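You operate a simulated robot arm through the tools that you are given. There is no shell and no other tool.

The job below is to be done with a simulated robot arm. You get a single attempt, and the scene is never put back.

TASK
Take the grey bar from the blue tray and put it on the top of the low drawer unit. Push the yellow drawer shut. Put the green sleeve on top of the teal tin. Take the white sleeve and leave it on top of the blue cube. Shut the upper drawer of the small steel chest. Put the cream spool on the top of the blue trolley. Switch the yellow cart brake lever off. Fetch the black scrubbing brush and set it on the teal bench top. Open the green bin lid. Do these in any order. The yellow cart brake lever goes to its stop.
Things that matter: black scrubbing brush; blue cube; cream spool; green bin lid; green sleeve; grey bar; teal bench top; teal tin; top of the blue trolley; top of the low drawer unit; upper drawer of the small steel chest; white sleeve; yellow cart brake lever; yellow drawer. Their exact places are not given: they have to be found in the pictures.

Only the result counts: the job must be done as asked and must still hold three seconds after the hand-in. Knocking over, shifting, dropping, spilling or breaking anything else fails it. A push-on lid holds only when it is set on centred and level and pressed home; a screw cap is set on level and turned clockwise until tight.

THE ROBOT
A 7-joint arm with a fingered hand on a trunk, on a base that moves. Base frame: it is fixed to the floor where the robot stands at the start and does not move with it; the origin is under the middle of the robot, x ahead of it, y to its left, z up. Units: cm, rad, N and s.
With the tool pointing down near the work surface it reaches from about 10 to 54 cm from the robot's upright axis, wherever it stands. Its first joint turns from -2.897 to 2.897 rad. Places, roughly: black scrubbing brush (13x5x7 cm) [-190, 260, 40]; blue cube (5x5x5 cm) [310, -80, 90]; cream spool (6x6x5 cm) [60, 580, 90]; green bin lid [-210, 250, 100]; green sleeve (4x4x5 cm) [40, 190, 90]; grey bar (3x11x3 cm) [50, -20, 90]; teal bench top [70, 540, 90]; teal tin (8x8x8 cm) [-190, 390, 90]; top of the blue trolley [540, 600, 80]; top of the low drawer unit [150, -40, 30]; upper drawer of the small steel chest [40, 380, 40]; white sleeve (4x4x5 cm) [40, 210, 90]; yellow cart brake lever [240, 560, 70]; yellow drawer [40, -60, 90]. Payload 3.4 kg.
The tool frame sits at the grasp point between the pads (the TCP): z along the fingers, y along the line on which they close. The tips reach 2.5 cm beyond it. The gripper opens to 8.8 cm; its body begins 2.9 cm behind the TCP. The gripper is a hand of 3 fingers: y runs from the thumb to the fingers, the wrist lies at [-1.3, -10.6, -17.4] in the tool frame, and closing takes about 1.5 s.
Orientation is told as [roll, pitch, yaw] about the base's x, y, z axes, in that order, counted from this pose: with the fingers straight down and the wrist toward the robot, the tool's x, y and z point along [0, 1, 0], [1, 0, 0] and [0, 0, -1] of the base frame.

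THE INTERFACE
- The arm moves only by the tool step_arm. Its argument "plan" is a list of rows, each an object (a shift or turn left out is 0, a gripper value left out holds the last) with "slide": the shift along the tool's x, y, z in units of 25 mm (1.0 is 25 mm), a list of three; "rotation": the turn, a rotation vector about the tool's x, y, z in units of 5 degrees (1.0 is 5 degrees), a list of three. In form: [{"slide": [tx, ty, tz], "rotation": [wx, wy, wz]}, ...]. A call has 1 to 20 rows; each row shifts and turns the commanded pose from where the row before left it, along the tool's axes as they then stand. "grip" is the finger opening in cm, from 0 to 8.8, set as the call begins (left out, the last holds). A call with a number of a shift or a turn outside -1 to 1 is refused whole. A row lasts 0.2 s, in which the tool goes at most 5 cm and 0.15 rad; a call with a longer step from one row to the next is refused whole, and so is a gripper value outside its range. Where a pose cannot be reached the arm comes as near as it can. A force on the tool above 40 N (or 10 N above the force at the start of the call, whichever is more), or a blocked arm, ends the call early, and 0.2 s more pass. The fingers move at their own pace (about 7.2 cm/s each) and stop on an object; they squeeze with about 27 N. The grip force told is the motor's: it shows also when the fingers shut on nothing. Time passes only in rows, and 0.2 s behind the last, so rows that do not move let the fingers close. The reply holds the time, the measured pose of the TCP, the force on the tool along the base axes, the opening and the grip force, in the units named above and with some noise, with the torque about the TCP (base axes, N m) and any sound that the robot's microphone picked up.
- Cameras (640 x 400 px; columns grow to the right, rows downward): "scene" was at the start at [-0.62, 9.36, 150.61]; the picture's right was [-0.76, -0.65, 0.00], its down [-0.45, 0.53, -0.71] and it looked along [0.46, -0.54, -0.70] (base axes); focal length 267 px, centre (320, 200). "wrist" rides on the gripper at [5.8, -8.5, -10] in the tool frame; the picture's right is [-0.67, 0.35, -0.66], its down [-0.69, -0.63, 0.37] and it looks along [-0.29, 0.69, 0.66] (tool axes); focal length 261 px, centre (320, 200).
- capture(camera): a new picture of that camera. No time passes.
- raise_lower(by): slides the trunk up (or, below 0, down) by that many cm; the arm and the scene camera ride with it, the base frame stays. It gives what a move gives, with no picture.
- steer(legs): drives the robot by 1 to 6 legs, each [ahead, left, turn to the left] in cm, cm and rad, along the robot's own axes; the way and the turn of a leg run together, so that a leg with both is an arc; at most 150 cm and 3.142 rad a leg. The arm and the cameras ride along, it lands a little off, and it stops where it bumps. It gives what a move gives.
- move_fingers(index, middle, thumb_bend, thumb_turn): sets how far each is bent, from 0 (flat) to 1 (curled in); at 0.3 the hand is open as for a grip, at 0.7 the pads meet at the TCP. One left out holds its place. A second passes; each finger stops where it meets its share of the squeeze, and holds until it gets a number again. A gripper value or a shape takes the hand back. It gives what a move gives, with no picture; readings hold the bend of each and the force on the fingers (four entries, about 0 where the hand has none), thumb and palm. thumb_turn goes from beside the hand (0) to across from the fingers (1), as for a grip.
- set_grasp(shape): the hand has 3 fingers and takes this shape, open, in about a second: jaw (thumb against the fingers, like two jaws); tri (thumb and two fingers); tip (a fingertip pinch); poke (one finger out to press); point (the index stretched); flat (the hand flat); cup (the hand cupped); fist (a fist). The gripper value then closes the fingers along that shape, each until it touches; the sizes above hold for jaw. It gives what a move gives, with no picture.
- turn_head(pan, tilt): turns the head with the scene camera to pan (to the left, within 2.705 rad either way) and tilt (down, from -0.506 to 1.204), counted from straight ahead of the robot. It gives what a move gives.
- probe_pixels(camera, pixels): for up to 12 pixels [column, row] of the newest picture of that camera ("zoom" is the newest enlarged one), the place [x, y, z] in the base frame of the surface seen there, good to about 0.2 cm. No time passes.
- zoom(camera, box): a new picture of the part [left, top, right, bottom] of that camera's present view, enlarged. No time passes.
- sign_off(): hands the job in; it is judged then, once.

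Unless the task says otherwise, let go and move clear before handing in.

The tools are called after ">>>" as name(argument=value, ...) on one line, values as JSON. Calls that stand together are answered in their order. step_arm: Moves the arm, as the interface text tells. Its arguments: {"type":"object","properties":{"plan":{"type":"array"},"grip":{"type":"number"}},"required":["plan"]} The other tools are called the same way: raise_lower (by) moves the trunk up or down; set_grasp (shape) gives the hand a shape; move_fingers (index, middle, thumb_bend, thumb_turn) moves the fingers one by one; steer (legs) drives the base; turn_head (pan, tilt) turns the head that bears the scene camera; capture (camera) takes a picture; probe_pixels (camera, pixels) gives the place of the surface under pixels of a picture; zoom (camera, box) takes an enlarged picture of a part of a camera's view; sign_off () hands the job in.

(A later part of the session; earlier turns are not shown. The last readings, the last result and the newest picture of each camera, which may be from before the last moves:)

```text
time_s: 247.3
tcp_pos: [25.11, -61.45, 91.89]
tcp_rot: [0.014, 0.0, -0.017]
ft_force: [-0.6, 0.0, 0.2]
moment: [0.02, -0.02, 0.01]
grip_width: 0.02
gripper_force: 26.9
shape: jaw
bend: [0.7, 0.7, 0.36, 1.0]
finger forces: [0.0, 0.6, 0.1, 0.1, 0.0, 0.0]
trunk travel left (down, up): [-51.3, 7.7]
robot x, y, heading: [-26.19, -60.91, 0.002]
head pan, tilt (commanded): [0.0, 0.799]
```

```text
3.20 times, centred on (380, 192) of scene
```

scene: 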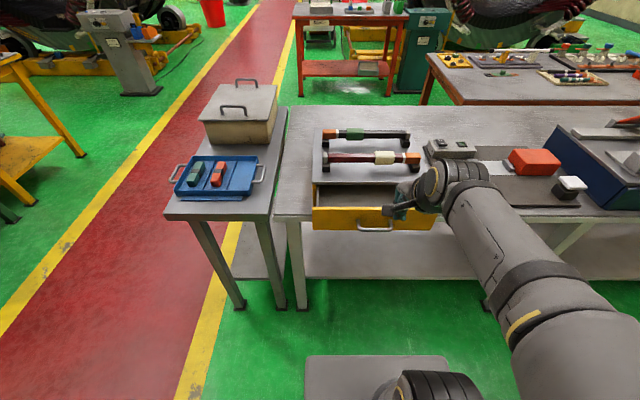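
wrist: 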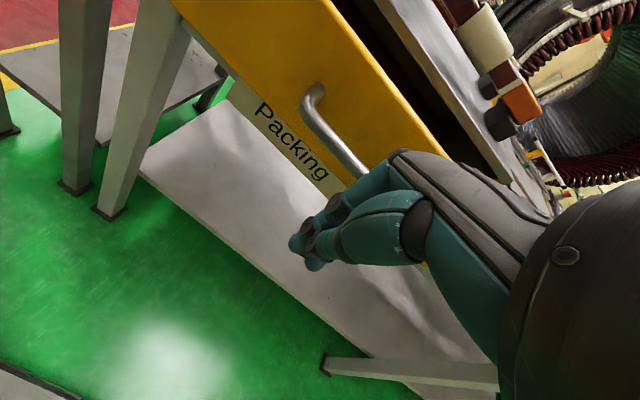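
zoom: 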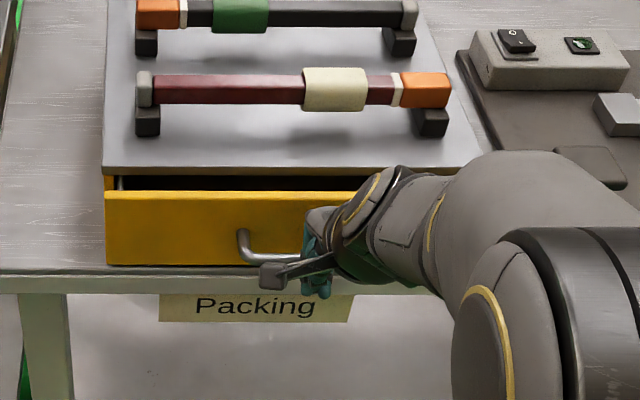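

About 2–3 cm remain. Continue in small steps.

>>> step_arm(plan=[{"slide": [0, 0.25, 0]}, {"slide": [0, 0.25, 0]}, {"slide": [0, 0.25, 0]}, {"slide": [0, 0.25, 0]}, {"slide": [0, 0.2, 0]}, {}])

>>> zoom(camera="scene", box=[280, 130, 480, 255])

```text
time_s: 248.7
tcp_pos: [27.76, -61.62, 91.92]
tcp_rot: [0.015, 0.001, -0.018]
ft_force: [-25.4, -2.3, 4.6]
moment: [-0.07, 0.06, -0.11]
grip_width: 0.0
gripper_force: 27.1
shape: jaw
bend: [0.7, 0.7, 0.72, 1.0]
finger forces: [0.0, 20.8, 0.0, 0.0, 0.0, 0.0]
trunk travel left (down, up): [-51.3, 7.7]
robot x, y, heading: [-26.01, -60.75, 0.003]
head pan, tilt (commanded): [0.0, 0.799]
```

```text
3.20 times, centred on (380, 192) of scene
```

zoom: 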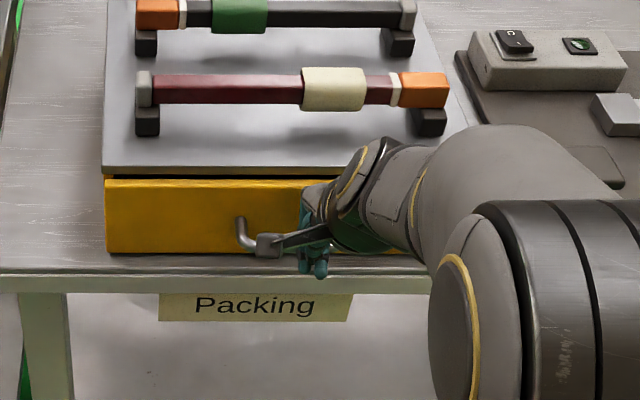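

The force rose to 25 N: the drawer is at its stop. I'll back off, rise, and check it.

>>> step_arm(plan=[{"slide": [0, -0.5, 0]}, {"slide": [0, -0.8, 0]}, {"slide": [0, -0.8, -0.5]}, {"slide": [0, -0.8, -0.9]}, {"slide": [0, -0.5, -1]}, {"slide": [0, 0, -1]}, {"slide": [0, 0, -1]}, {"slide": [0, 0, -1]}, {"slide": [0, 0, -1]}, {"slide": [0, 0, -1]}, {"slide": [0, 0, -1]}, {}])

>>> capture(camera="scene")

>>> zoom(camera="scene", box=[290, 130, 450, 230])

>>> probe_pixels(camera="scene", pixels=[[330, 190], [370, 190], [345, 200], [330, 180], [360, 180], [320, 195]])

```text
time_s: 251.3
tcp_pos: [19.57, -61.62, 112.99]
tcp_rot: [0.013, 0.001, -0.016]
ft_force: [-0.1, -0.4, -1.2]
moment: [0.02, -0.02, 0.02]
grip_width: 0.02
gripper_force: 27.0
shape: jaw
bend: [0.7, 0.7, 0.74, 1.0]
finger forces: [0.1, 0.1, 0.0, 0.1, 0.0, 0.1]
trunk travel left (down, up): [-51.3, 7.7]
robot x, y, heading: [-26.0, -60.85, -0.001]
head pan, tilt (commanded): [0.0, 0.799]
```

```text
taken
```

scene: 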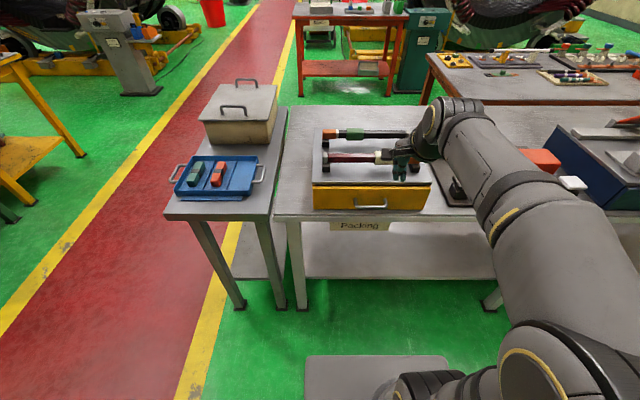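

```text
4.00 times, centred on (370, 180) of scene
```

zoom: 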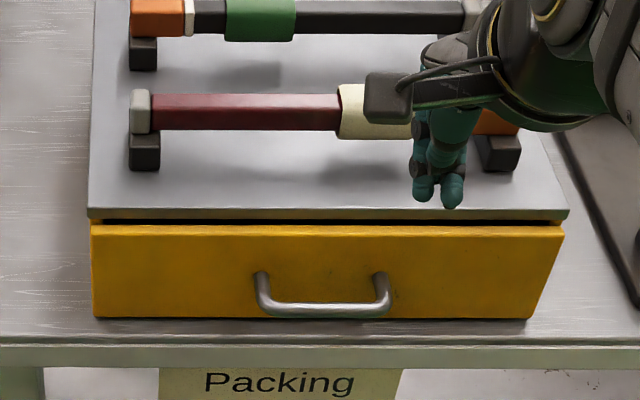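

```text
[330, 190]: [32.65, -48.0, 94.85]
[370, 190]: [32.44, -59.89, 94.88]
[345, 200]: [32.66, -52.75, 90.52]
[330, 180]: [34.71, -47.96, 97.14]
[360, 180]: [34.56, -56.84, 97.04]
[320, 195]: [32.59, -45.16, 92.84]
```

The drawer front now stands at x=32.6 right against the cabinet: shut. Next the green sleeve: I'll strafe left to the green bench.

>>> steer(legs=[[0, 125, 0], [0, 122, 0], [19, 0, 0]])

>>> turn_head(pan=0, tilt=1.0)

>>> capture(camera="scene")

>>> capture(camera="wrist")

```text
time_s: 264.6
tcp_pos: [33.97, 186.44, 112.89]
tcp_rot: [0.013, 0.002, -0.008]
ft_force: [-0.5, 0.1, -0.8]
moment: [-0.03, -0.01, 0.01]
grip_width: 0.0
gripper_force: 26.8
shape: jaw
bend: [0.7, 0.7, 0.74, 1.0]
finger forces: [0.0, 0.0, 0.0, 0.0, 0.0, 0.0]
trunk travel left (down, up): [-51.3, 7.7]
robot x, y, heading: [-11.91, 187.06, 0.013]
head pan, tilt (commanded): [0.0, 0.799]
```

```text
time_s: 265.3
tcp_pos: [33.86, 186.5, 112.95]
tcp_rot: [0.014, 0.001, -0.009]
ft_force: [0.6, 0.1, 0.2]
moment: [-0.01, 0.01, 0.01]
grip_width: 0.0
gripper_force: 26.8
shape: jaw
bend: [0.7, 0.7, 0.74, 1.0]
finger forces: [0.0, 0.1, 0.0, 0.0, 0.1, 0.0]
trunk travel left (down, up): [-51.3, 7.7]
robot x, y, heading: [-11.8, 186.88, 0.009]
head pan, tilt (commanded): [0.0, 1.0]
```

```text
taken
```

scene: 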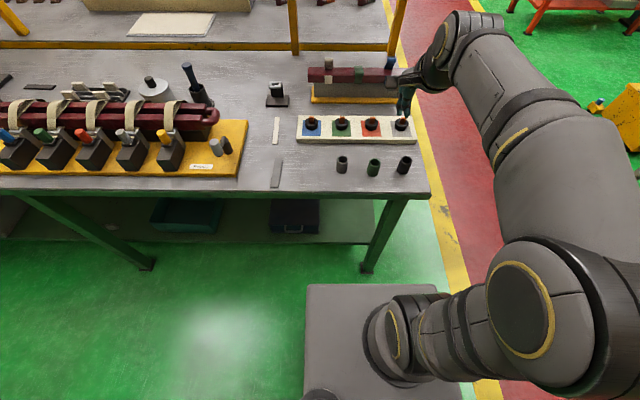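

```text
taken
```

wrist: 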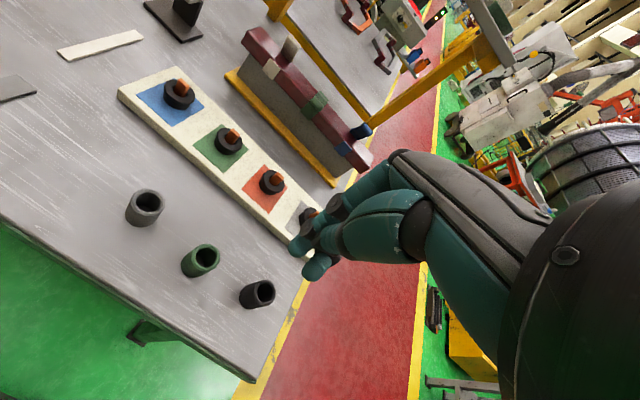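

The green sleeve is at wrist (202,259), reachable (ahead ~50). I'll zoom and probe the rim, and open the hand.

>>> zoom(camera="wrist", box=[160, 220, 260, 300])

>>> step_arm(plan=[{}, {}, {}, {}, {}], grip=7)

```text
5.00 times, centred on (210, 260) of wrist
```

zoom: 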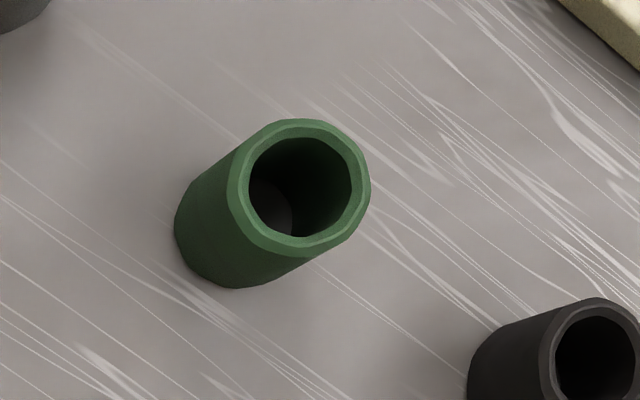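

```text
time_s: 266.5
tcp_pos: [33.82, 186.54, 112.96]
tcp_rot: [0.014, 0.0, -0.008]
ft_force: [-0.3, -0.6, -0.4]
moment: [0.02, 0.0, -0.01]
grip_width: 7.0
gripper_force: 0.1
shape: jaw
bend: [0.27, 0.34, 0.5, 0.99]
finger forces: [0.0, 0.0, 0.0, 0.0, 0.0, 0.0]
trunk travel left (down, up): [-51.3, 7.7]
robot x, y, heading: [-11.82, 186.96, 0.017]
head pan, tilt (commanded): [0.0, 1.0]
```

>>> probe_pixels(camera="zoom", pixels=[[238, 200], [361, 180], [300, 124], [300, 244], [255, 145], [345, 228], [340, 140], [255, 235], [200, 230]])

```text
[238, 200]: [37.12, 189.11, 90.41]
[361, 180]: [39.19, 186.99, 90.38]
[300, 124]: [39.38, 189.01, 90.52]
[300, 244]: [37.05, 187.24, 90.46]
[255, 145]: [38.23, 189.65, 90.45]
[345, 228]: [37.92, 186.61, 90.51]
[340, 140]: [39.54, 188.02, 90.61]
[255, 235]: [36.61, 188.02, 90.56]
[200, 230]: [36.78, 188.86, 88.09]
```

Green's centre is (38.1,188.1). I'll move over and go down to z≈89.

>>> step_arm(plan=[{"slide": [0.31, 0.85, 0.5]}, {"slide": [0.31, 0.86, 0.8]}, {"slide": [0, 0, 1]}, {"slide": [0, 0, 1]}, {"slide": [0, 0, 1]}, {"slide": [0, 0, 0.7]}, {}])

>>> capture(camera="wrist")

```text
time_s: 268.1
tcp_pos: [38.0, 188.14, 100.57]
tcp_rot: [0.014, 0.001, -0.007]
ft_force: [0.2, 0.5, 0.7]
moment: [0.01, -0.01, 0.0]
grip_width: 6.98
gripper_force: 0.1
shape: jaw
bend: [0.27, 0.34, 0.5, 0.99]
finger forces: [0.1, 0.0, 0.1, 0.0, 0.0, 0.0]
trunk travel left (down, up): [-51.3, 7.7]
robot x, y, heading: [-11.74, 186.81, 0.014]
head pan, tilt (commanded): [0.0, 1.0]
```

```text
taken
```

wrist: 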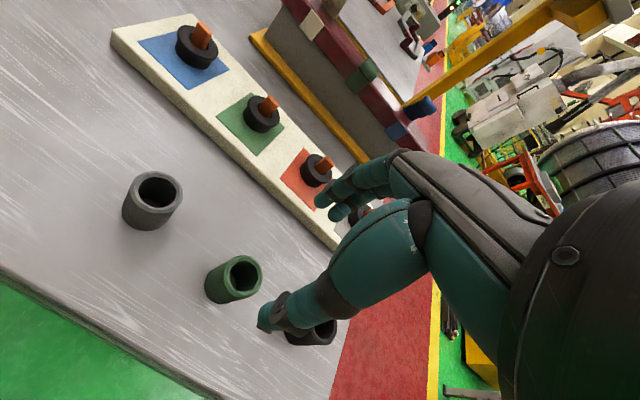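

Well aligned (rim at (243,275), expected (240,276)). Down and close.

>>> step_arm(plan=[{"slide": [0, 0, 0.9]}, {"slide": [0, 0, 0.9]}, {"slide": [0, 0, 0.9]}, {"slide": [0, 0, 0.8]}, {"slide": [0, 0, 0.6]}, {"slide": [0, 0, 0.5]}, {}])

>>> capture(camera="wrist")

```text
time_s: 269.7
tcp_pos: [38.14, 188.21, 88.85]
tcp_rot: [0.014, -0.001, -0.009]
ft_force: [-0.1, 0.8, 0.3]
moment: [-0.03, -0.01, 0.0]
grip_width: 7.0
gripper_force: 0.1
shape: jaw
bend: [0.27, 0.34, 0.5, 0.99]
finger forces: [0.0, 0.0, 0.0, 0.1, 0.0, 0.0]
trunk travel left (down, up): [-51.3, 7.7]
robot x, y, heading: [-12.06, 186.99, 0.006]
head pan, tilt (commanded): [0.0, 1.0]
```

```text
taken
```

wrist: 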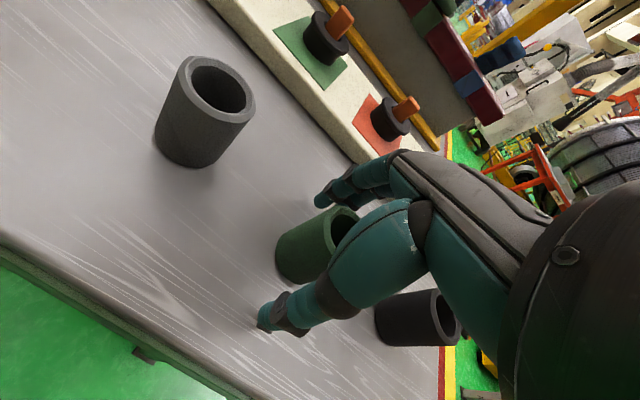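

>>> step_arm(plan=[{}, {}, {}, {}, {}, {}, {}, {}, {}, {}], grip=1.5)

>>> step_arm(plan=[{"slide": [0, 0, -0.3]}, {"slide": [0, 0, -0.7]}, {"slide": [0, 0, -1]}, {"slide": [0, 0, -1]}, {"slide": [0, 0, -1]}, {"slide": [0, 0, -1]}, {"slide": [0, 0, -1]}, {"slide": [0, 0, -1]}, {"slide": [0, 0, -1]}, {"slide": [0, 0, -1]}, {"slide": [0, -0.6, -1]}, {"slide": [0, -0.8, 0]}, {"slide": [0, -0.8, 0]}, {"slide": [0, -0.8, 0]}, {}])

>>> capture(camera="wrist")

```text
time_s: 271.9
tcp_pos: [38.01, 188.17, 88.95]
tcp_rot: [0.015, -0.001, -0.008]
ft_force: [-1.0, 0.3, -0.1]
moment: [0.01, 0.0, -0.02]
grip_width: 2.65
gripper_force: 26.7
shape: jaw
bend: [0.74, 0.53, 0.74, 1.0]
finger forces: [14.3, 8.9, 0.0, 0.0, 23.5, 0.0]
trunk travel left (down, up): [-51.3, 7.7]
robot x, y, heading: [-12.24, 186.61, 0.015]
head pan, tilt (commanded): [0.0, 1.0]
```

```text
time_s: 275.1
tcp_pos: [30.65, 188.04, 113.9]
tcp_rot: [0.013, -0.001, -0.008]
ft_force: [0.6, 0.8, 0.5]
moment: [-0.02, -0.01, -0.01]
grip_width: 2.59
gripper_force: 27.1
shape: jaw
bend: [0.74, 0.53, 0.74, 1.0]
finger forces: [14.3, 9.9, 0.0, 0.0, 23.5, 0.0]
trunk travel left (down, up): [-51.3, 7.7]
robot x, y, heading: [-11.94, 187.04, 0.015]
head pan, tilt (commanded): [0.0, 1.0]
```

```text
taken
```

wrist: 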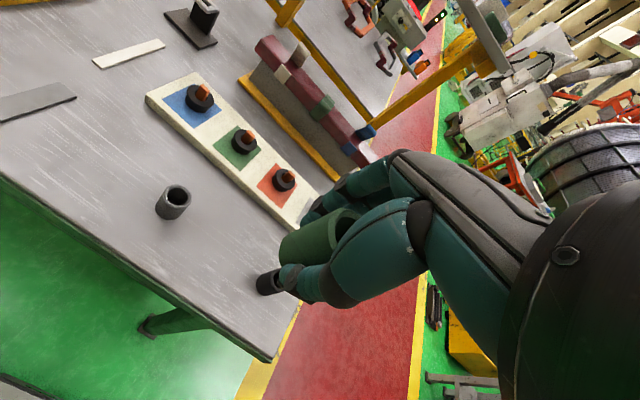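

The green sleeve is held upright. Now I'll look toward the wall bench at (-190,260…390) for the tin, brush and bin.

>>> turn_head(pan=2.4, tilt=0.4)

>>> capture(camera="scene")

>>> zoom(camera="scene", box=[200, 80, 520, 280])

```text
time_s: 277.3
tcp_pos: [30.62, 187.9, 113.95]
tcp_rot: [0.013, 0.001, -0.01]
ft_force: [-0.7, 0.3, -0.5]
moment: [0.01, 0.02, 0.0]
grip_width: 2.6
gripper_force: 27.2
shape: jaw
bend: [0.74, 0.53, 0.74, 1.0]
finger forces: [14.4, 9.8, 0.1, 0.0, 23.5, 0.0]
trunk travel left (down, up): [-51.3, 7.7]
robot x, y, heading: [-11.89, 186.73, 0.014]
head pan, tilt (commanded): [2.4, 0.4]
```

```text
taken
```

scene: 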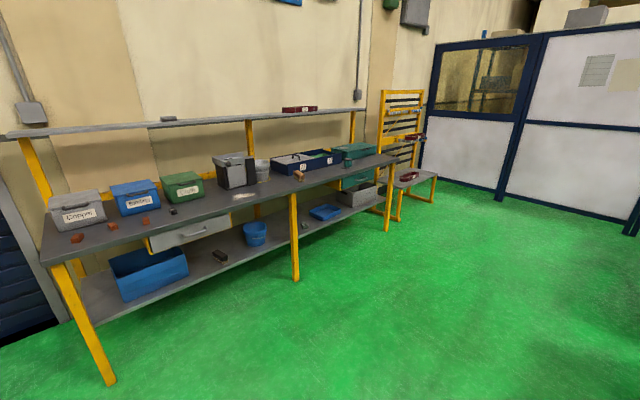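

```text
2.00 times, centred on (360, 180) of scene
```

zoom: 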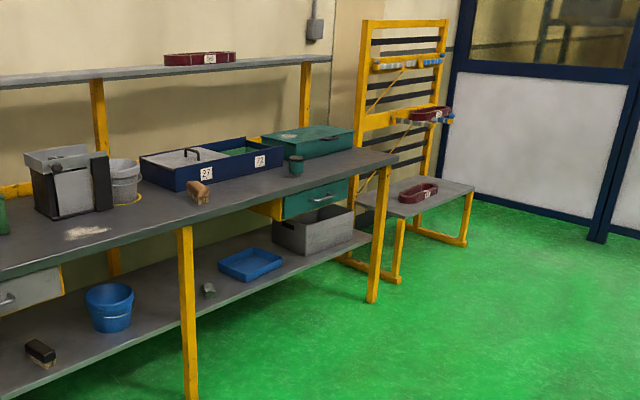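

I see the green bin at (182,187), the black brush on the lower shelf at (219,256) and a small teal tin at (348,162). I'll probe them.

>>> probe_pixels(camera="scene", pixels=[[182, 180], [182, 192], [200, 188], [348, 158], [348, 166], [219, 254], [219, 260], [250, 205], [292, 270], [389, 225], [105, 375], [330, 185]])

>>> zoom(camera="scene", box=[130, 150, 250, 280])

>>> zoom(camera="scene", box=[270, 130, 400, 210])

```text
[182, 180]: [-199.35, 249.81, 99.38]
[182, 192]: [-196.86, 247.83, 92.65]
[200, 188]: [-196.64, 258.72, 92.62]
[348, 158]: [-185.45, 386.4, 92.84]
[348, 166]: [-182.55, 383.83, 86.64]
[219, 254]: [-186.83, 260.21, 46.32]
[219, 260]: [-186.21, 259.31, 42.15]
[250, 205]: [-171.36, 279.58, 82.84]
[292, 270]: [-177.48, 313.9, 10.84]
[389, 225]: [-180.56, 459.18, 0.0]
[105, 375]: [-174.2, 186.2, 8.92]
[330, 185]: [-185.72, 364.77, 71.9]
```

```text
3.08 times, centred on (190, 215) of scene
```

zoom: 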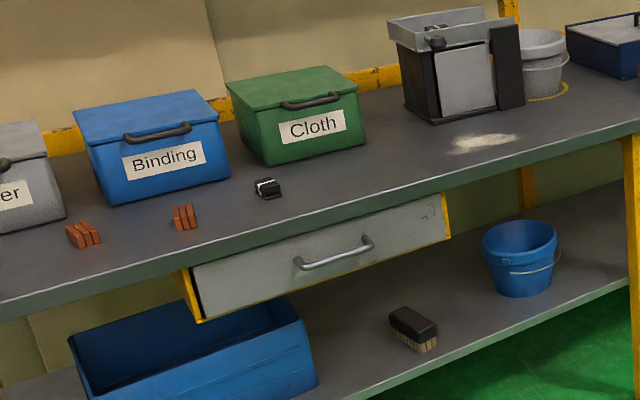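

```text
4.92 times, centred on (335, 170) of scene
```

zoom: 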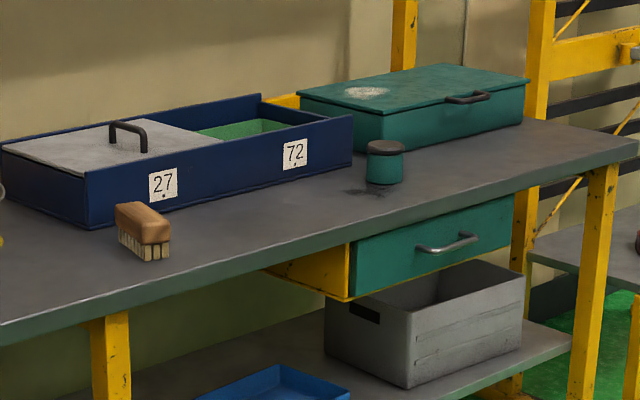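

The tin is near (-186,386) on the wall bench (front edge x≈-171, top z≈85). I'll drive back, strafe left and turn to face the wall there.

>>> steer(legs=[[-103, 0, 0], [0, 100, 0], [0, 98, 0], [0, 0, 3.12]])

>>> turn_head(pan=0, tilt=0.7)

>>> capture(camera="scene")

```text
time_s: 299.3
tcp_pos: [-153.64, 385.51, 113.98]
tcp_rot: [0.013, 0.0, 3.061]
ft_force: [1.0, 0.6, -0.1]
moment: [0.0, -0.03, 0.01]
grip_width: 2.57
gripper_force: 27.2
shape: jaw
bend: [0.74, 0.53, 0.75, 1.0]
finger forces: [14.5, 9.5, 0.0, 0.0, 22.9, 0.1]
trunk travel left (down, up): [-51.3, 7.7]
robot x, y, heading: [-110.88, 383.24, 3.085]
head pan, tilt (commanded): [2.4, 0.4]
```

```text
time_s: 301.5
tcp_pos: [-153.62, 385.3, 113.89]
tcp_rot: [0.013, 0.0, 3.062]
ft_force: [0.6, -0.5, -0.1]
moment: [0.01, 0.03, 0.0]
grip_width: 2.6
gripper_force: 26.9
shape: jaw
bend: [0.74, 0.53, 0.75, 1.0]
finger forces: [14.5, 9.5, 0.0, 0.0, 22.9, 0.0]
trunk travel left (down, up): [-51.3, 7.7]
robot x, y, heading: [-111.03, 383.87, 3.089]
head pan, tilt (commanded): [0.0, 0.7]
```

```text
taken
```

scene: 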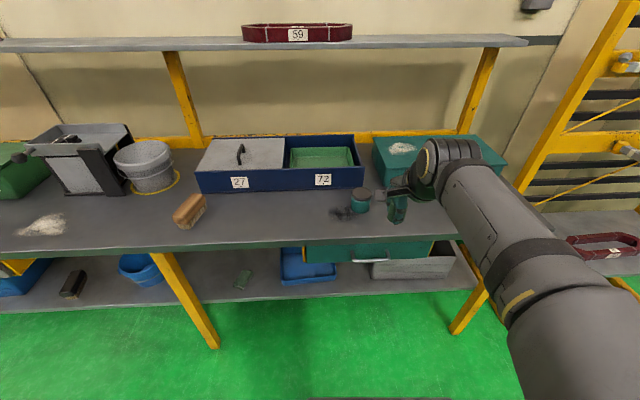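

The tin shows at (361,200) and an upper shelf runs at rows 40–50. I'll zoom and probe both.

>>> zoom(camera="scene", box=[310, 150, 430, 225])

>>> probe_pixels(camera="scene", pixels=[[361, 194], [353, 195], [361, 204], [361, 190], [345, 210], [300, 48], [400, 46], [360, 180], [440, 150], [340, 240], [80, 285], [20, 155]])

```text
5.33 times, centred on (370, 188) of scene
```

zoom: 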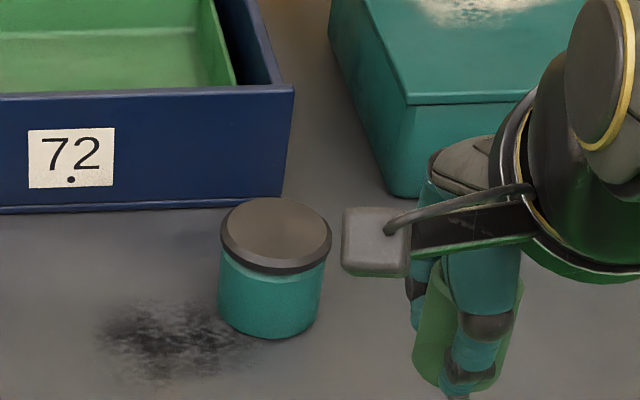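

```text
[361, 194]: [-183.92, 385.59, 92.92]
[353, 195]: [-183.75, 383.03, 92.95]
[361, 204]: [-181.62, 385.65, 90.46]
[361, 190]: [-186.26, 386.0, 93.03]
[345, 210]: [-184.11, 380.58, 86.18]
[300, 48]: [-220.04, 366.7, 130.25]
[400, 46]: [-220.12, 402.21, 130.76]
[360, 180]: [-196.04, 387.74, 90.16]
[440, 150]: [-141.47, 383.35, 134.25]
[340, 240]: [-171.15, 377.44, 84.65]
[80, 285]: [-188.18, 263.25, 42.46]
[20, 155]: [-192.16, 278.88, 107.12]
```

>>> probe_pixels(camera="zoom", pixels=[[277, 230], [228, 230], [327, 238], [277, 202], [275, 260], [250, 210], [305, 215], [275, 268]])

```text
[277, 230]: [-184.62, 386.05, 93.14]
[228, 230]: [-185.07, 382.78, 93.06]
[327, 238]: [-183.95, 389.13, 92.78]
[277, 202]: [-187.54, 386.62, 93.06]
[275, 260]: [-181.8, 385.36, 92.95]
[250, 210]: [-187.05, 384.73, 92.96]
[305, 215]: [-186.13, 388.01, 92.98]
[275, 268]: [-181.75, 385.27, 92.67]
```

The tin's lid top is at z=93.05, centred (-184.7,386.0). I'll drive 27 cm ahead.

>>> steer(legs=[[26, 0, 0.05]])

>>> capture(camera="wrist")

>>> turn_head(pan=0, tilt=0.9)

>>> capture(camera="scene")

```text
time_s: 303.4
tcp_pos: [-180.14, 383.8, 113.93]
tcp_rot: [0.013, 0.002, 3.116]
ft_force: [-0.2, 0.1, -0.7]
moment: [0.01, -0.02, -0.03]
grip_width: 2.57
gripper_force: 26.9
shape: jaw
bend: [0.74, 0.53, 0.75, 1.0]
finger forces: [14.5, 9.5, 0.0, 0.1, 22.8, 0.0]
trunk travel left (down, up): [-51.3, 7.7]
robot x, y, heading: [-137.12, 383.89, 3.133]
head pan, tilt (commanded): [0.0, 0.7]
```

```text
taken
```

wrist: 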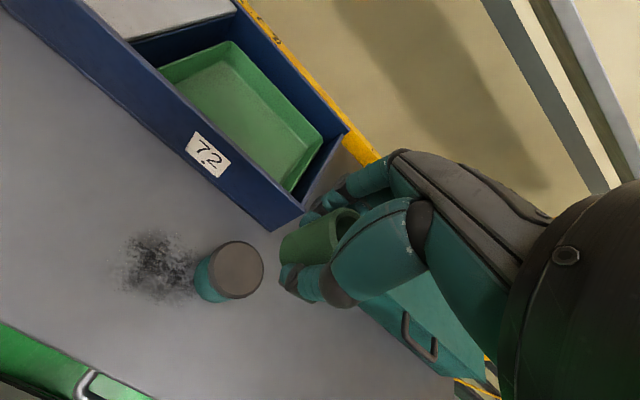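

```text
time_s: 304.1
tcp_pos: [-180.1, 383.93, 113.95]
tcp_rot: [0.014, 0.001, 3.116]
ft_force: [0.6, 0.6, -0.9]
moment: [0.02, 0.03, 0.0]
grip_width: 2.58
gripper_force: 27.0
shape: jaw
bend: [0.74, 0.53, 0.75, 1.0]
finger forces: [14.5, 9.5, 0.0, 0.0, 22.8, 0.0]
trunk travel left (down, up): [-51.3, 7.7]
robot x, y, heading: [-137.32, 384.19, 3.14]
head pan, tilt (commanded): [0.0, 0.901]
```

```text
taken
```

scene: 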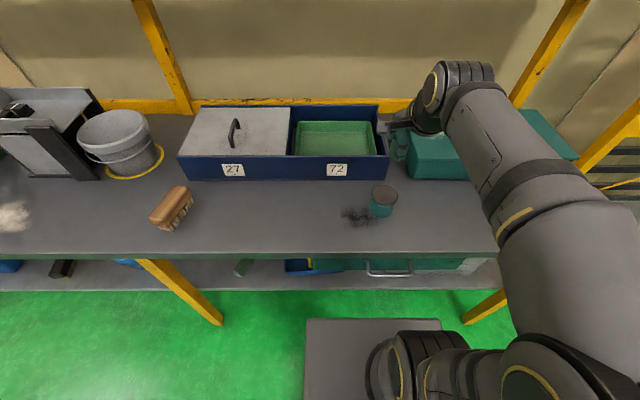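

I'll re-probe the lid from the wrist view before moving over it.

>>> probe_pixels(camera="wrist", pixels=[[237, 270], [214, 272], [258, 268], [240, 246], [235, 294], [222, 252], [252, 288], [285, 255], [300, 250], [320, 215]])

>>> step_arm(plan=[{"slide": [-0.4, 0.93, 0]}, {"slide": [-0.39, 0.93, 0]}, {"slide": [0, 0, 0.8]}, {"slide": [0, 0, 0.9]}, {"slide": [0, 0, 0.9]}, {}])

>>> capture(camera="wrist")

```text
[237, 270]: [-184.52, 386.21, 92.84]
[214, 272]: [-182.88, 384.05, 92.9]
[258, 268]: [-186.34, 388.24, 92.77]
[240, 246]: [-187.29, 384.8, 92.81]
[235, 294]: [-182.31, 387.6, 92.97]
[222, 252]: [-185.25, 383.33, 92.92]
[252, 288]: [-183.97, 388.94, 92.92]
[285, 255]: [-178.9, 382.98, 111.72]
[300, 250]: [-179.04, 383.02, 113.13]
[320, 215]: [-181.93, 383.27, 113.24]
```

```text
time_s: 305.6
tcp_pos: [-184.62, 385.75, 107.47]
tcp_rot: [0.014, 0.002, 3.115]
ft_force: [-0.4, 0.0, -0.1]
moment: [0.0, -0.01, -0.01]
grip_width: 2.57
gripper_force: 27.1
shape: jaw
bend: [0.74, 0.53, 0.75, 1.0]
finger forces: [14.4, 9.7, 0.0, 0.0, 22.9, 0.0]
trunk travel left (down, up): [-51.3, 7.7]
robot x, y, heading: [-137.32, 384.25, 3.135]
head pan, tilt (commanded): [0.0, 0.901]
```

```text
taken
```

wrist: 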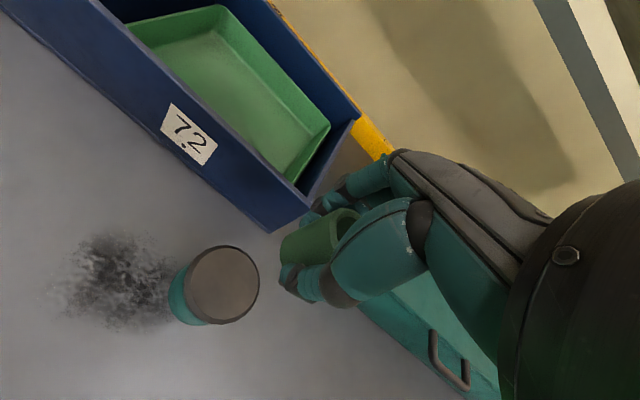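

The tin's centre is (-184.65,386.15). Shift 0.4 cm and descend to just above the lid.

>>> step_arm(plan=[{"slide": [-0.16, 0, 0.6]}, {"slide": [0, 0, 0.8]}, {"slide": [0, 0, 0.9]}, {"slide": [0, 0, 0.8]}, {"slide": [0, 0, 0.6]}, {"slide": [0, 0, 0.4]}, {}])

>>> capture(camera="wrist")

>>> zoom(camera="scene", box=[320, 130, 460, 230])

```text
time_s: 307.1
tcp_pos: [-184.7, 386.23, 96.97]
tcp_rot: [0.015, -0.001, 3.115]
ft_force: [-0.5, 0.2, 0.3]
moment: [-0.04, -0.02, 0.04]
grip_width: 2.55
gripper_force: 27.2
shape: jaw
bend: [0.74, 0.53, 0.75, 1.0]
finger forces: [14.2, 9.9, 0.1, 0.0, 22.9, 0.0]
trunk travel left (down, up): [-51.3, 7.7]
robot x, y, heading: [-137.5, 383.91, 3.139]
head pan, tilt (commanded): [0.0, 0.901]
```

```text
taken
```

wrist: 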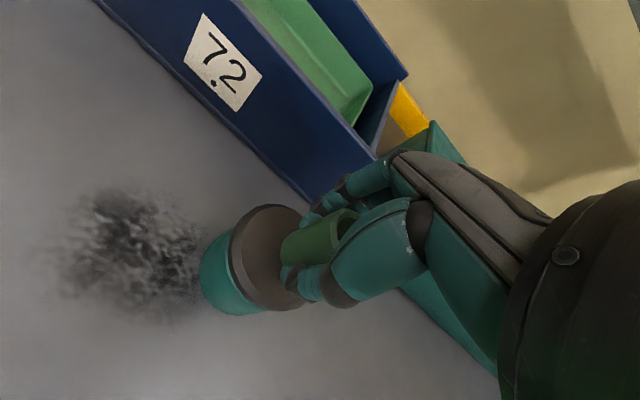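

```text
4.00 times, centred on (390, 180) of scene
```

zoom: 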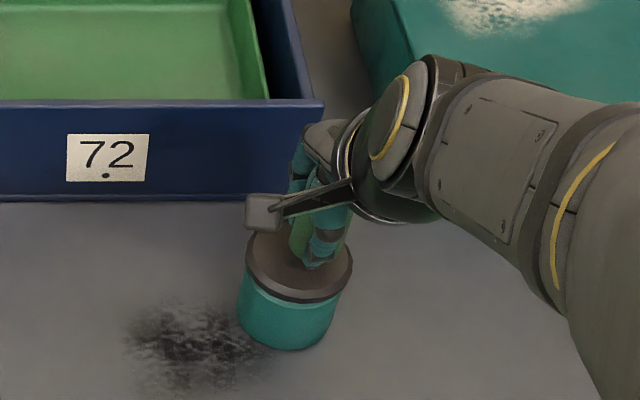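

Close above the lid now. Small steps until contact.

>>> step_arm(plan=[{"slide": [0, 0, 0.12]}, {}, {"slide": [0, 0, 0.1]}, {}])

>>> step_arm(plan=[{"slide": [0, 0, 0.08]}, {}])

>>> step_arm(plan=[{"slide": [0, 0, 0.06]}, {}])

```text
time_s: 308.1
tcp_pos: [-184.66, 386.29, 96.51]
tcp_rot: [0.015, -0.001, 3.117]
ft_force: [-0.2, -0.4, -0.6]
moment: [0.02, -0.05, 0.03]
grip_width: 2.55
gripper_force: 26.8
shape: jaw
bend: [0.74, 0.53, 0.75, 1.0]
finger forces: [14.3, 10.0, 0.0, 0.1, 22.8, 0.0]
trunk travel left (down, up): [-51.3, 7.7]
robot x, y, heading: [-137.27, 384.02, 3.135]
head pan, tilt (commanded): [0.0, 0.901]
```

```text
time_s: 308.8
tcp_pos: [-184.62, 386.2, 96.31]
tcp_rot: [0.014, 0.001, 3.115]
ft_force: [-0.5, 1.3, -0.6]
moment: [0.01, 0.03, -0.01]
grip_width: 2.56
gripper_force: 27.1
shape: jaw
bend: [0.74, 0.53, 0.75, 1.0]
finger forces: [14.4, 9.9, 0.0, 0.1, 22.9, 0.0]
trunk travel left (down, up): [-51.3, 7.7]
robot x, y, heading: [-137.14, 384.39, 3.134]
head pan, tilt (commanded): [0.0, 0.901]
```

```text
time_s: 309.4
tcp_pos: [-184.66, 386.2, 96.3]
tcp_rot: [0.014, 0.0, 3.116]
ft_force: [-0.3, 0.5, 0.4]
moment: [0.03, 0.0, -0.01]
grip_width: 2.57
gripper_force: 26.9
shape: jaw
bend: [0.74, 0.53, 0.75, 1.0]
finger forces: [14.3, 9.9, 0.1, 0.0, 22.9, 0.1]
trunk travel left (down, up): [-51.3, 7.7]
robot x, y, heading: [-137.37, 384.23, 3.135]
head pan, tilt (commanded): [0.0, 0.901]
```

>>> step_arm(plan=[{"slide": [0, 0, 0.05]}, {}])

>>> step_arm(plan=[{"slide": [0, 0, 0.05]}, {}])

>>> step_arm(plan=[{"slide": [0, 0, 0.04]}, {}])

```text
time_s: 309.9
tcp_pos: [-184.73, 386.25, 96.18]
tcp_rot: [0.013, 0.002, 3.114]
ft_force: [-0.4, -0.3, 0.2]
moment: [0.04, 0.01, 0.01]
grip_width: 2.56
gripper_force: 26.7
shape: jaw
bend: [0.74, 0.53, 0.75, 1.0]
finger forces: [14.3, 10.0, 0.1, 0.0, 22.9, 0.1]
trunk travel left (down, up): [-51.3, 7.7]
robot x, y, heading: [-137.47, 384.5, 3.139]
head pan, tilt (commanded): [0.0, 0.901]
```

```text
time_s: 310.6
tcp_pos: [-184.61, 386.14, 96.0]
tcp_rot: [0.014, 0.001, 3.115]
ft_force: [0.8, -0.4, -0.5]
moment: [0.0, -0.02, -0.03]
grip_width: 2.57
gripper_force: 27.4
shape: jaw
bend: [0.74, 0.53, 0.75, 1.0]
finger forces: [14.3, 9.8, 0.0, 0.1, 22.9, 0.0]
trunk travel left (down, up): [-51.3, 7.7]
robot x, y, heading: [-137.48, 384.52, 3.135]
head pan, tilt (commanded): [0.0, 0.901]
```

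```text
time_s: 311.1
tcp_pos: [-184.39, 386.14, 95.94]
tcp_rot: [0.013, 0.0, 3.116]
ft_force: [0.6, -0.1, 0.4]
moment: [0.02, 0.0, 0.01]
grip_width: 2.54
gripper_force: 27.1
shape: jaw
bend: [0.74, 0.53, 0.75, 1.0]
finger forces: [14.3, 10.1, 0.0, 0.0, 22.9, 0.0]
trunk travel left (down, up): [-51.3, 7.7]
robot x, y, heading: [-137.29, 384.07, 3.136]
head pan, tilt (commanded): [0.0, 0.901]
```

>>> step_arm(plan=[{"slide": [0, 0, 0.05]}, {}])

>>> step_arm(plan=[{"slide": [0, 0, 0.05]}, {}])

```text
time_s: 311.8
tcp_pos: [-184.62, 386.16, 95.81]
tcp_rot: [0.013, 0.0, 3.114]
ft_force: [1.4, 0.7, 4.4]
moment: [0.05, 0.05, 0.0]
grip_width: 2.56
gripper_force: 27.2
shape: jaw
bend: [0.74, 0.53, 0.75, 1.0]
finger forces: [14.4, 10.1, 0.1, 0.1, 24.0, 0.1]
trunk travel left (down, up): [-51.3, 7.7]
robot x, y, heading: [-137.53, 384.31, 3.137]
head pan, tilt (commanded): [0.0, 0.901]
```

```text
time_s: 312.4
tcp_pos: [-184.67, 386.13, 95.73]
tcp_rot: [0.014, -0.001, 3.115]
ft_force: [-0.2, -0.1, 10.5]
moment: [0.05, 0.09, -0.02]
grip_width: 2.62
gripper_force: 26.9
shape: jaw
bend: [0.74, 0.53, 0.75, 1.0]
finger forces: [15.3, 10.9, 0.1, 0.0, 24.8, 0.1]
trunk travel left (down, up): [-51.3, 7.7]
robot x, y, heading: [-137.44, 384.19, 3.131]
head pan, tilt (commanded): [0.0, 0.901]
```

Contact (10 N). Ease, open, and rise.

>>> step_arm(plan=[{"slide": [0, 0, -0.04]}, {}])

>>> step_arm(plan=[{}, {}, {}, {}, {}, {}], grip=6.0)

>>> step_arm(plan=[{"slide": [0, 0, -0.3]}, {"slide": [0, 0, -0.6]}, {"slide": [0, 0, -1]}, {"slide": [0, 0, -1]}, {"slide": [0, 0, -1]}, {"slide": [0, 0, -1]}, {"slide": [0, 0, -1]}, {"slide": [0, 0, -1]}, {"slide": [0, -1, 0]}, {"slide": [0, -1, 0]}, {}])

>>> zoom(camera="scene", box=[320, 130, 460, 230])

```text
time_s: 312.9
tcp_pos: [-184.54, 386.13, 95.76]
tcp_rot: [0.013, -0.001, 3.116]
ft_force: [0.4, 0.4, 7.3]
moment: [0.02, 0.06, -0.01]
grip_width: 2.61
gripper_force: 26.6
shape: jaw
bend: [0.74, 0.53, 0.75, 1.0]
finger forces: [15.0, 11.0, 0.0, 0.1, 24.7, 0.1]
trunk travel left (down, up): [-51.3, 7.7]
robot x, y, heading: [-137.07, 384.07, 3.131]
head pan, tilt (commanded): [0.0, 0.901]
```

```text
time_s: 314.4
tcp_pos: [-184.69, 386.11, 95.76]
tcp_rot: [0.013, 0.0, 3.114]
ft_force: [-0.4, -0.2, 0.6]
moment: [0.02, 0.03, -0.01]
grip_width: 5.96
gripper_force: 0.1
shape: jaw
bend: [0.28, 0.38, 0.6, 1.0]
finger forces: [0.0, 0.0, 0.0, 0.1, 0.0, 0.0]
trunk travel left (down, up): [-51.3, 7.7]
robot x, y, heading: [-137.3, 384.16, 3.139]
head pan, tilt (commanded): [0.0, 0.901]
```

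```text
time_s: 316.8
tcp_pos: [-179.6, 386.4, 112.98]
tcp_rot: [0.014, 0.001, 3.115]
ft_force: [0.4, 0.4, 0.2]
moment: [0.0, 0.03, 0.01]
grip_width: 5.98
gripper_force: 0.0
shape: jaw
bend: [0.28, 0.38, 0.6, 1.0]
finger forces: [0.0, 0.0, 0.0, 0.0, 0.0, 0.0]
trunk travel left (down, up): [-51.3, 7.7]
robot x, y, heading: [-137.4, 384.19, 3.139]
head pan, tilt (commanded): [0.0, 0.901]
```

```text
4.00 times, centred on (390, 180) of scene
```

zoom: 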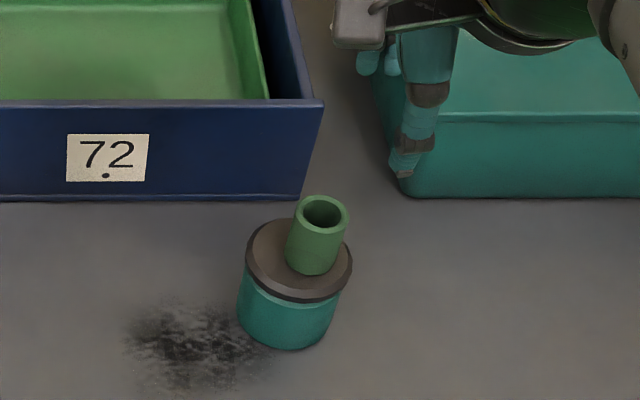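

The green sleeve stands on the tin. Next the green bin lid: I'll back off and strafe left toward y≈252.

>>> steer(legs=[[-18, 0, 0], [0, 66, 0], [0, 64, 0]])

>>> turn_head(pan=0.1, tilt=0.75)

>>> capture(camera="scene")

```text
time_s: 324.6
tcp_pos: [-161.8, 258.53, 113.11]
tcp_rot: [0.014, -0.001, 3.116]
ft_force: [0.4, -0.2, 0.2]
moment: [0.01, -0.02, 0.01]
grip_width: 5.97
gripper_force: 0.1
shape: jaw
bend: [0.28, 0.38, 0.6, 1.0]
finger forces: [0.0, 0.0, 0.0, 0.1, 0.1, 0.0]
trunk travel left (down, up): [-51.3, 7.7]
robot x, y, heading: [-119.52, 256.47, 3.134]
head pan, tilt (commanded): [0.0, 0.901]
```

```text
time_s: 325.3
tcp_pos: [-161.7, 258.65, 112.89]
tcp_rot: [0.014, 0.0, 3.115]
ft_force: [0.3, 0.2, -0.2]
moment: [0.0, 0.03, 0.03]
grip_width: 5.95
gripper_force: 0.0
shape: jaw
bend: [0.28, 0.38, 0.6, 1.0]
finger forces: [0.0, 0.1, 0.0, 0.0, 0.0, 0.1]
trunk travel left (down, up): [-51.3, 7.7]
robot x, y, heading: [-119.35, 256.53, 3.137]
head pan, tilt (commanded): [0.099, 0.75]
```

```text
taken
```

scene: 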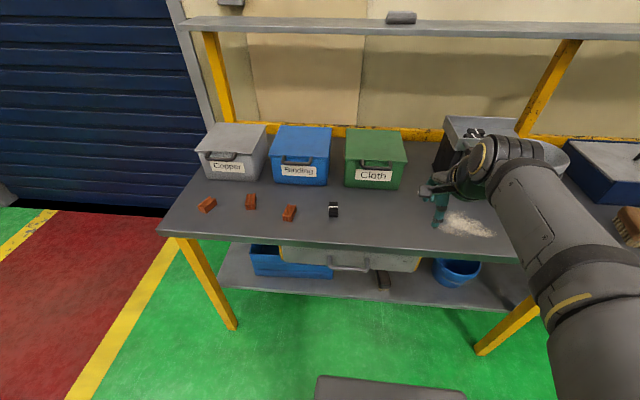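

>>> zoom(camera="scene", box=[310, 110, 450, 210])

>>> probe_pixels(camera="scene", pixels=[[350, 135], [400, 135], [348, 155], [405, 160], [375, 145], [376, 162], [376, 158], [363, 163], [390, 163], [375, 185], [345, 180], [376, 168]])

```text
4.00 times, centred on (380, 160) of scene
```

zoom: 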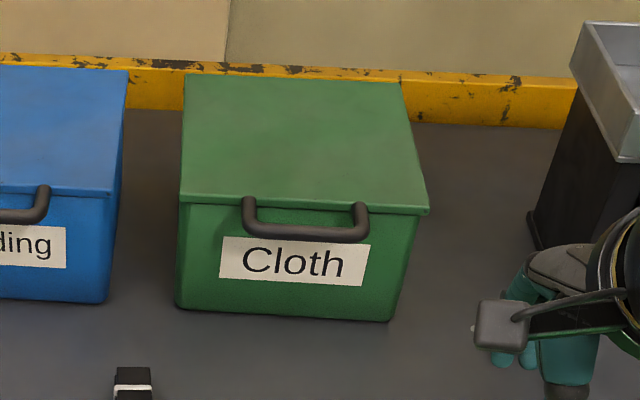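

```text
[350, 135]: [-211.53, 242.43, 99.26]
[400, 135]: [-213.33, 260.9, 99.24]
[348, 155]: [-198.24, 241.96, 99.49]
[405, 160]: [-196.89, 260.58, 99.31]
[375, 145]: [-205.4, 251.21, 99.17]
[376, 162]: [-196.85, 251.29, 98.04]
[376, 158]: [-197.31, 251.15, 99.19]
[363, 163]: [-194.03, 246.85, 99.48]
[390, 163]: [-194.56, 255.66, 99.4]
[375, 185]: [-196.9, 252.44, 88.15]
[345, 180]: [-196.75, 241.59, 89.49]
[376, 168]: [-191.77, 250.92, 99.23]
```

The "Cloth" bin's lid is hinged at the back (x≈-216); its handle bar lies at x≈-191.8, y 247–256, z≈99.2. I'll check the under-bench drawer and bench edge for clearance before moving in.

>>> probe_pixels(camera="scene", pixels=[[345, 245], [345, 265], [345, 270], [300, 255], [400, 262], [380, 278], [345, 240], [290, 285], [460, 300], [220, 310], [375, 168], [384, 282]])

>>> zoom(camera="scene", box=[220, 220, 500, 340])

```text
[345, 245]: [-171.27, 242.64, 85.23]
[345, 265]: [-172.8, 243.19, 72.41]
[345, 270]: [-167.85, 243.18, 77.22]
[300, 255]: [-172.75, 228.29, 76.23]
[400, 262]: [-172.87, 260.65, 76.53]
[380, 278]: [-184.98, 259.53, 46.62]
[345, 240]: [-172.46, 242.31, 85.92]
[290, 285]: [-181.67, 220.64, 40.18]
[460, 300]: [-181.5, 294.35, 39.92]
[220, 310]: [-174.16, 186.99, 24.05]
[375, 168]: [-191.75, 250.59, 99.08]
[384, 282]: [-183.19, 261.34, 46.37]
```

```text
2.29 times, centred on (360, 280) of scene
```

zoom: 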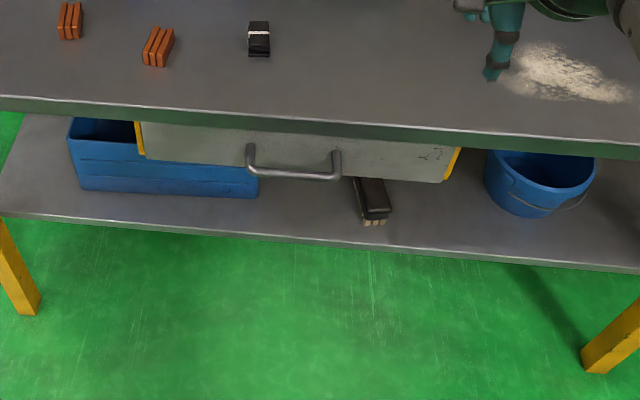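

The bench drawer's handle reaches x=-167.9, the bench edge is -171.2. I'll tilt the hand 45° forward (fingers toward the wall) at this safe place.

>>> step_arm(plan=[{"rotation": [-1, 0, 0]}, {"rotation": [-1, 0, 0]}, {"rotation": [-1, 0, 0]}, {"rotation": [-1, 0, 0]}, {"rotation": [-1, 0, 0]}, {"rotation": [-1, 0, 0]}, {"rotation": [-1, 0, 0]}, {"rotation": [-1, 0, 0]}, {"rotation": [-1, 0, 0]}, {}], grip=6)

>>> capture(camera="wrist")

>>> capture(camera="scene")

```text
time_s: 327.5
tcp_pos: [-163.12, 258.79, 114.14]
tcp_rot: [0.021, -0.785, 3.1]
ft_force: [0.4, -0.6, -0.1]
moment: [-0.01, 0.03, -0.03]
grip_width: 5.98
gripper_force: 0.0
shape: jaw
bend: [0.28, 0.38, 0.6, 1.0]
finger forces: [0.0, 0.0, 0.1, 0.0, 0.0, 0.0]
out of reach, approached as far as the arm can: row 8, 9
trunk travel left (down, up): [-51.3, 7.7]
robot x, y, heading: [-119.33, 256.67, 3.139]
head pan, tilt (commanded): [0.099, 0.75]
```

```text
taken
```

wrist: 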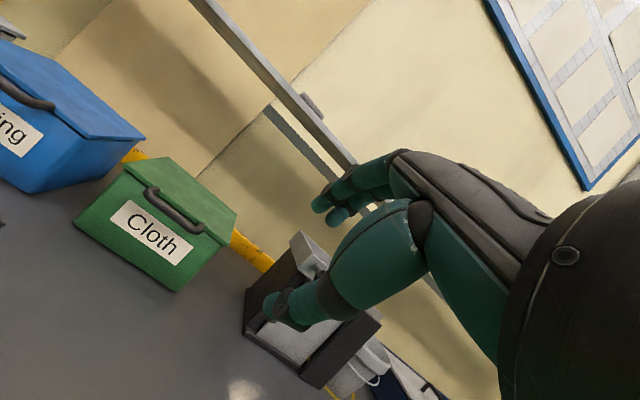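

```text
taken
```

scene: 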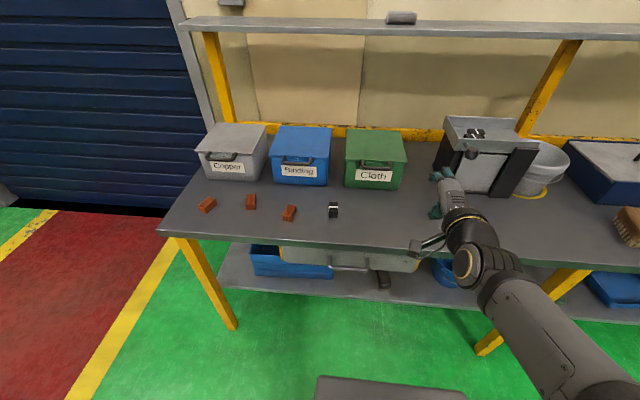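

Tilted to 45°. I'll strafe 8 left and drive 28 ahead so that the handle comes into reach.

>>> steer(legs=[[0, 7.5, 0], [28, 0, 0]])

>>> capture(camera="wrist")

>>> capture(camera="scene")

```text
time_s: 330.1
tcp_pos: [-191.43, 251.4, 114.05]
tcp_rot: [0.021, -0.786, 3.101]
ft_force: [-0.1, -0.3, 0.6]
moment: [0.0, -0.01, 0.01]
grip_width: 5.98
gripper_force: 0.0
shape: jaw
bend: [0.28, 0.38, 0.6, 1.0]
finger forces: [0.0, 0.0, 0.0, 0.0, 0.0, 0.0]
trunk travel left (down, up): [-51.3, 7.7]
robot x, y, heading: [-148.06, 249.2, 3.136]
head pan, tilt (commanded): [0.099, 0.75]
```

```text
taken
```

wrist: 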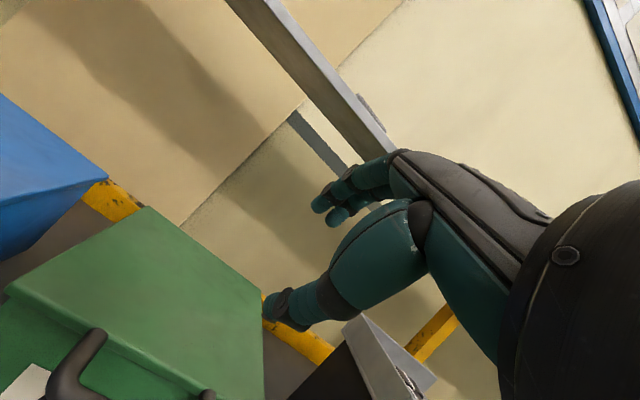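

```text
taken
```

scene: 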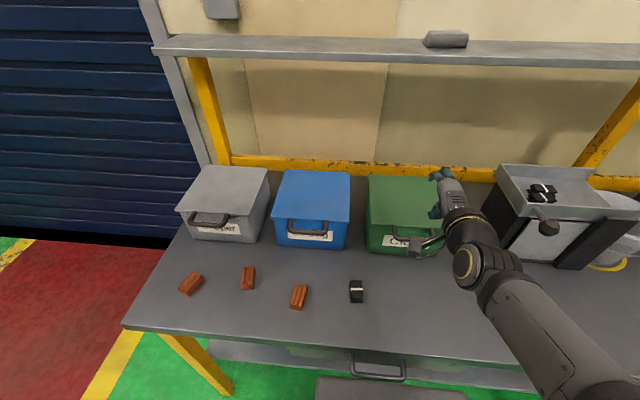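

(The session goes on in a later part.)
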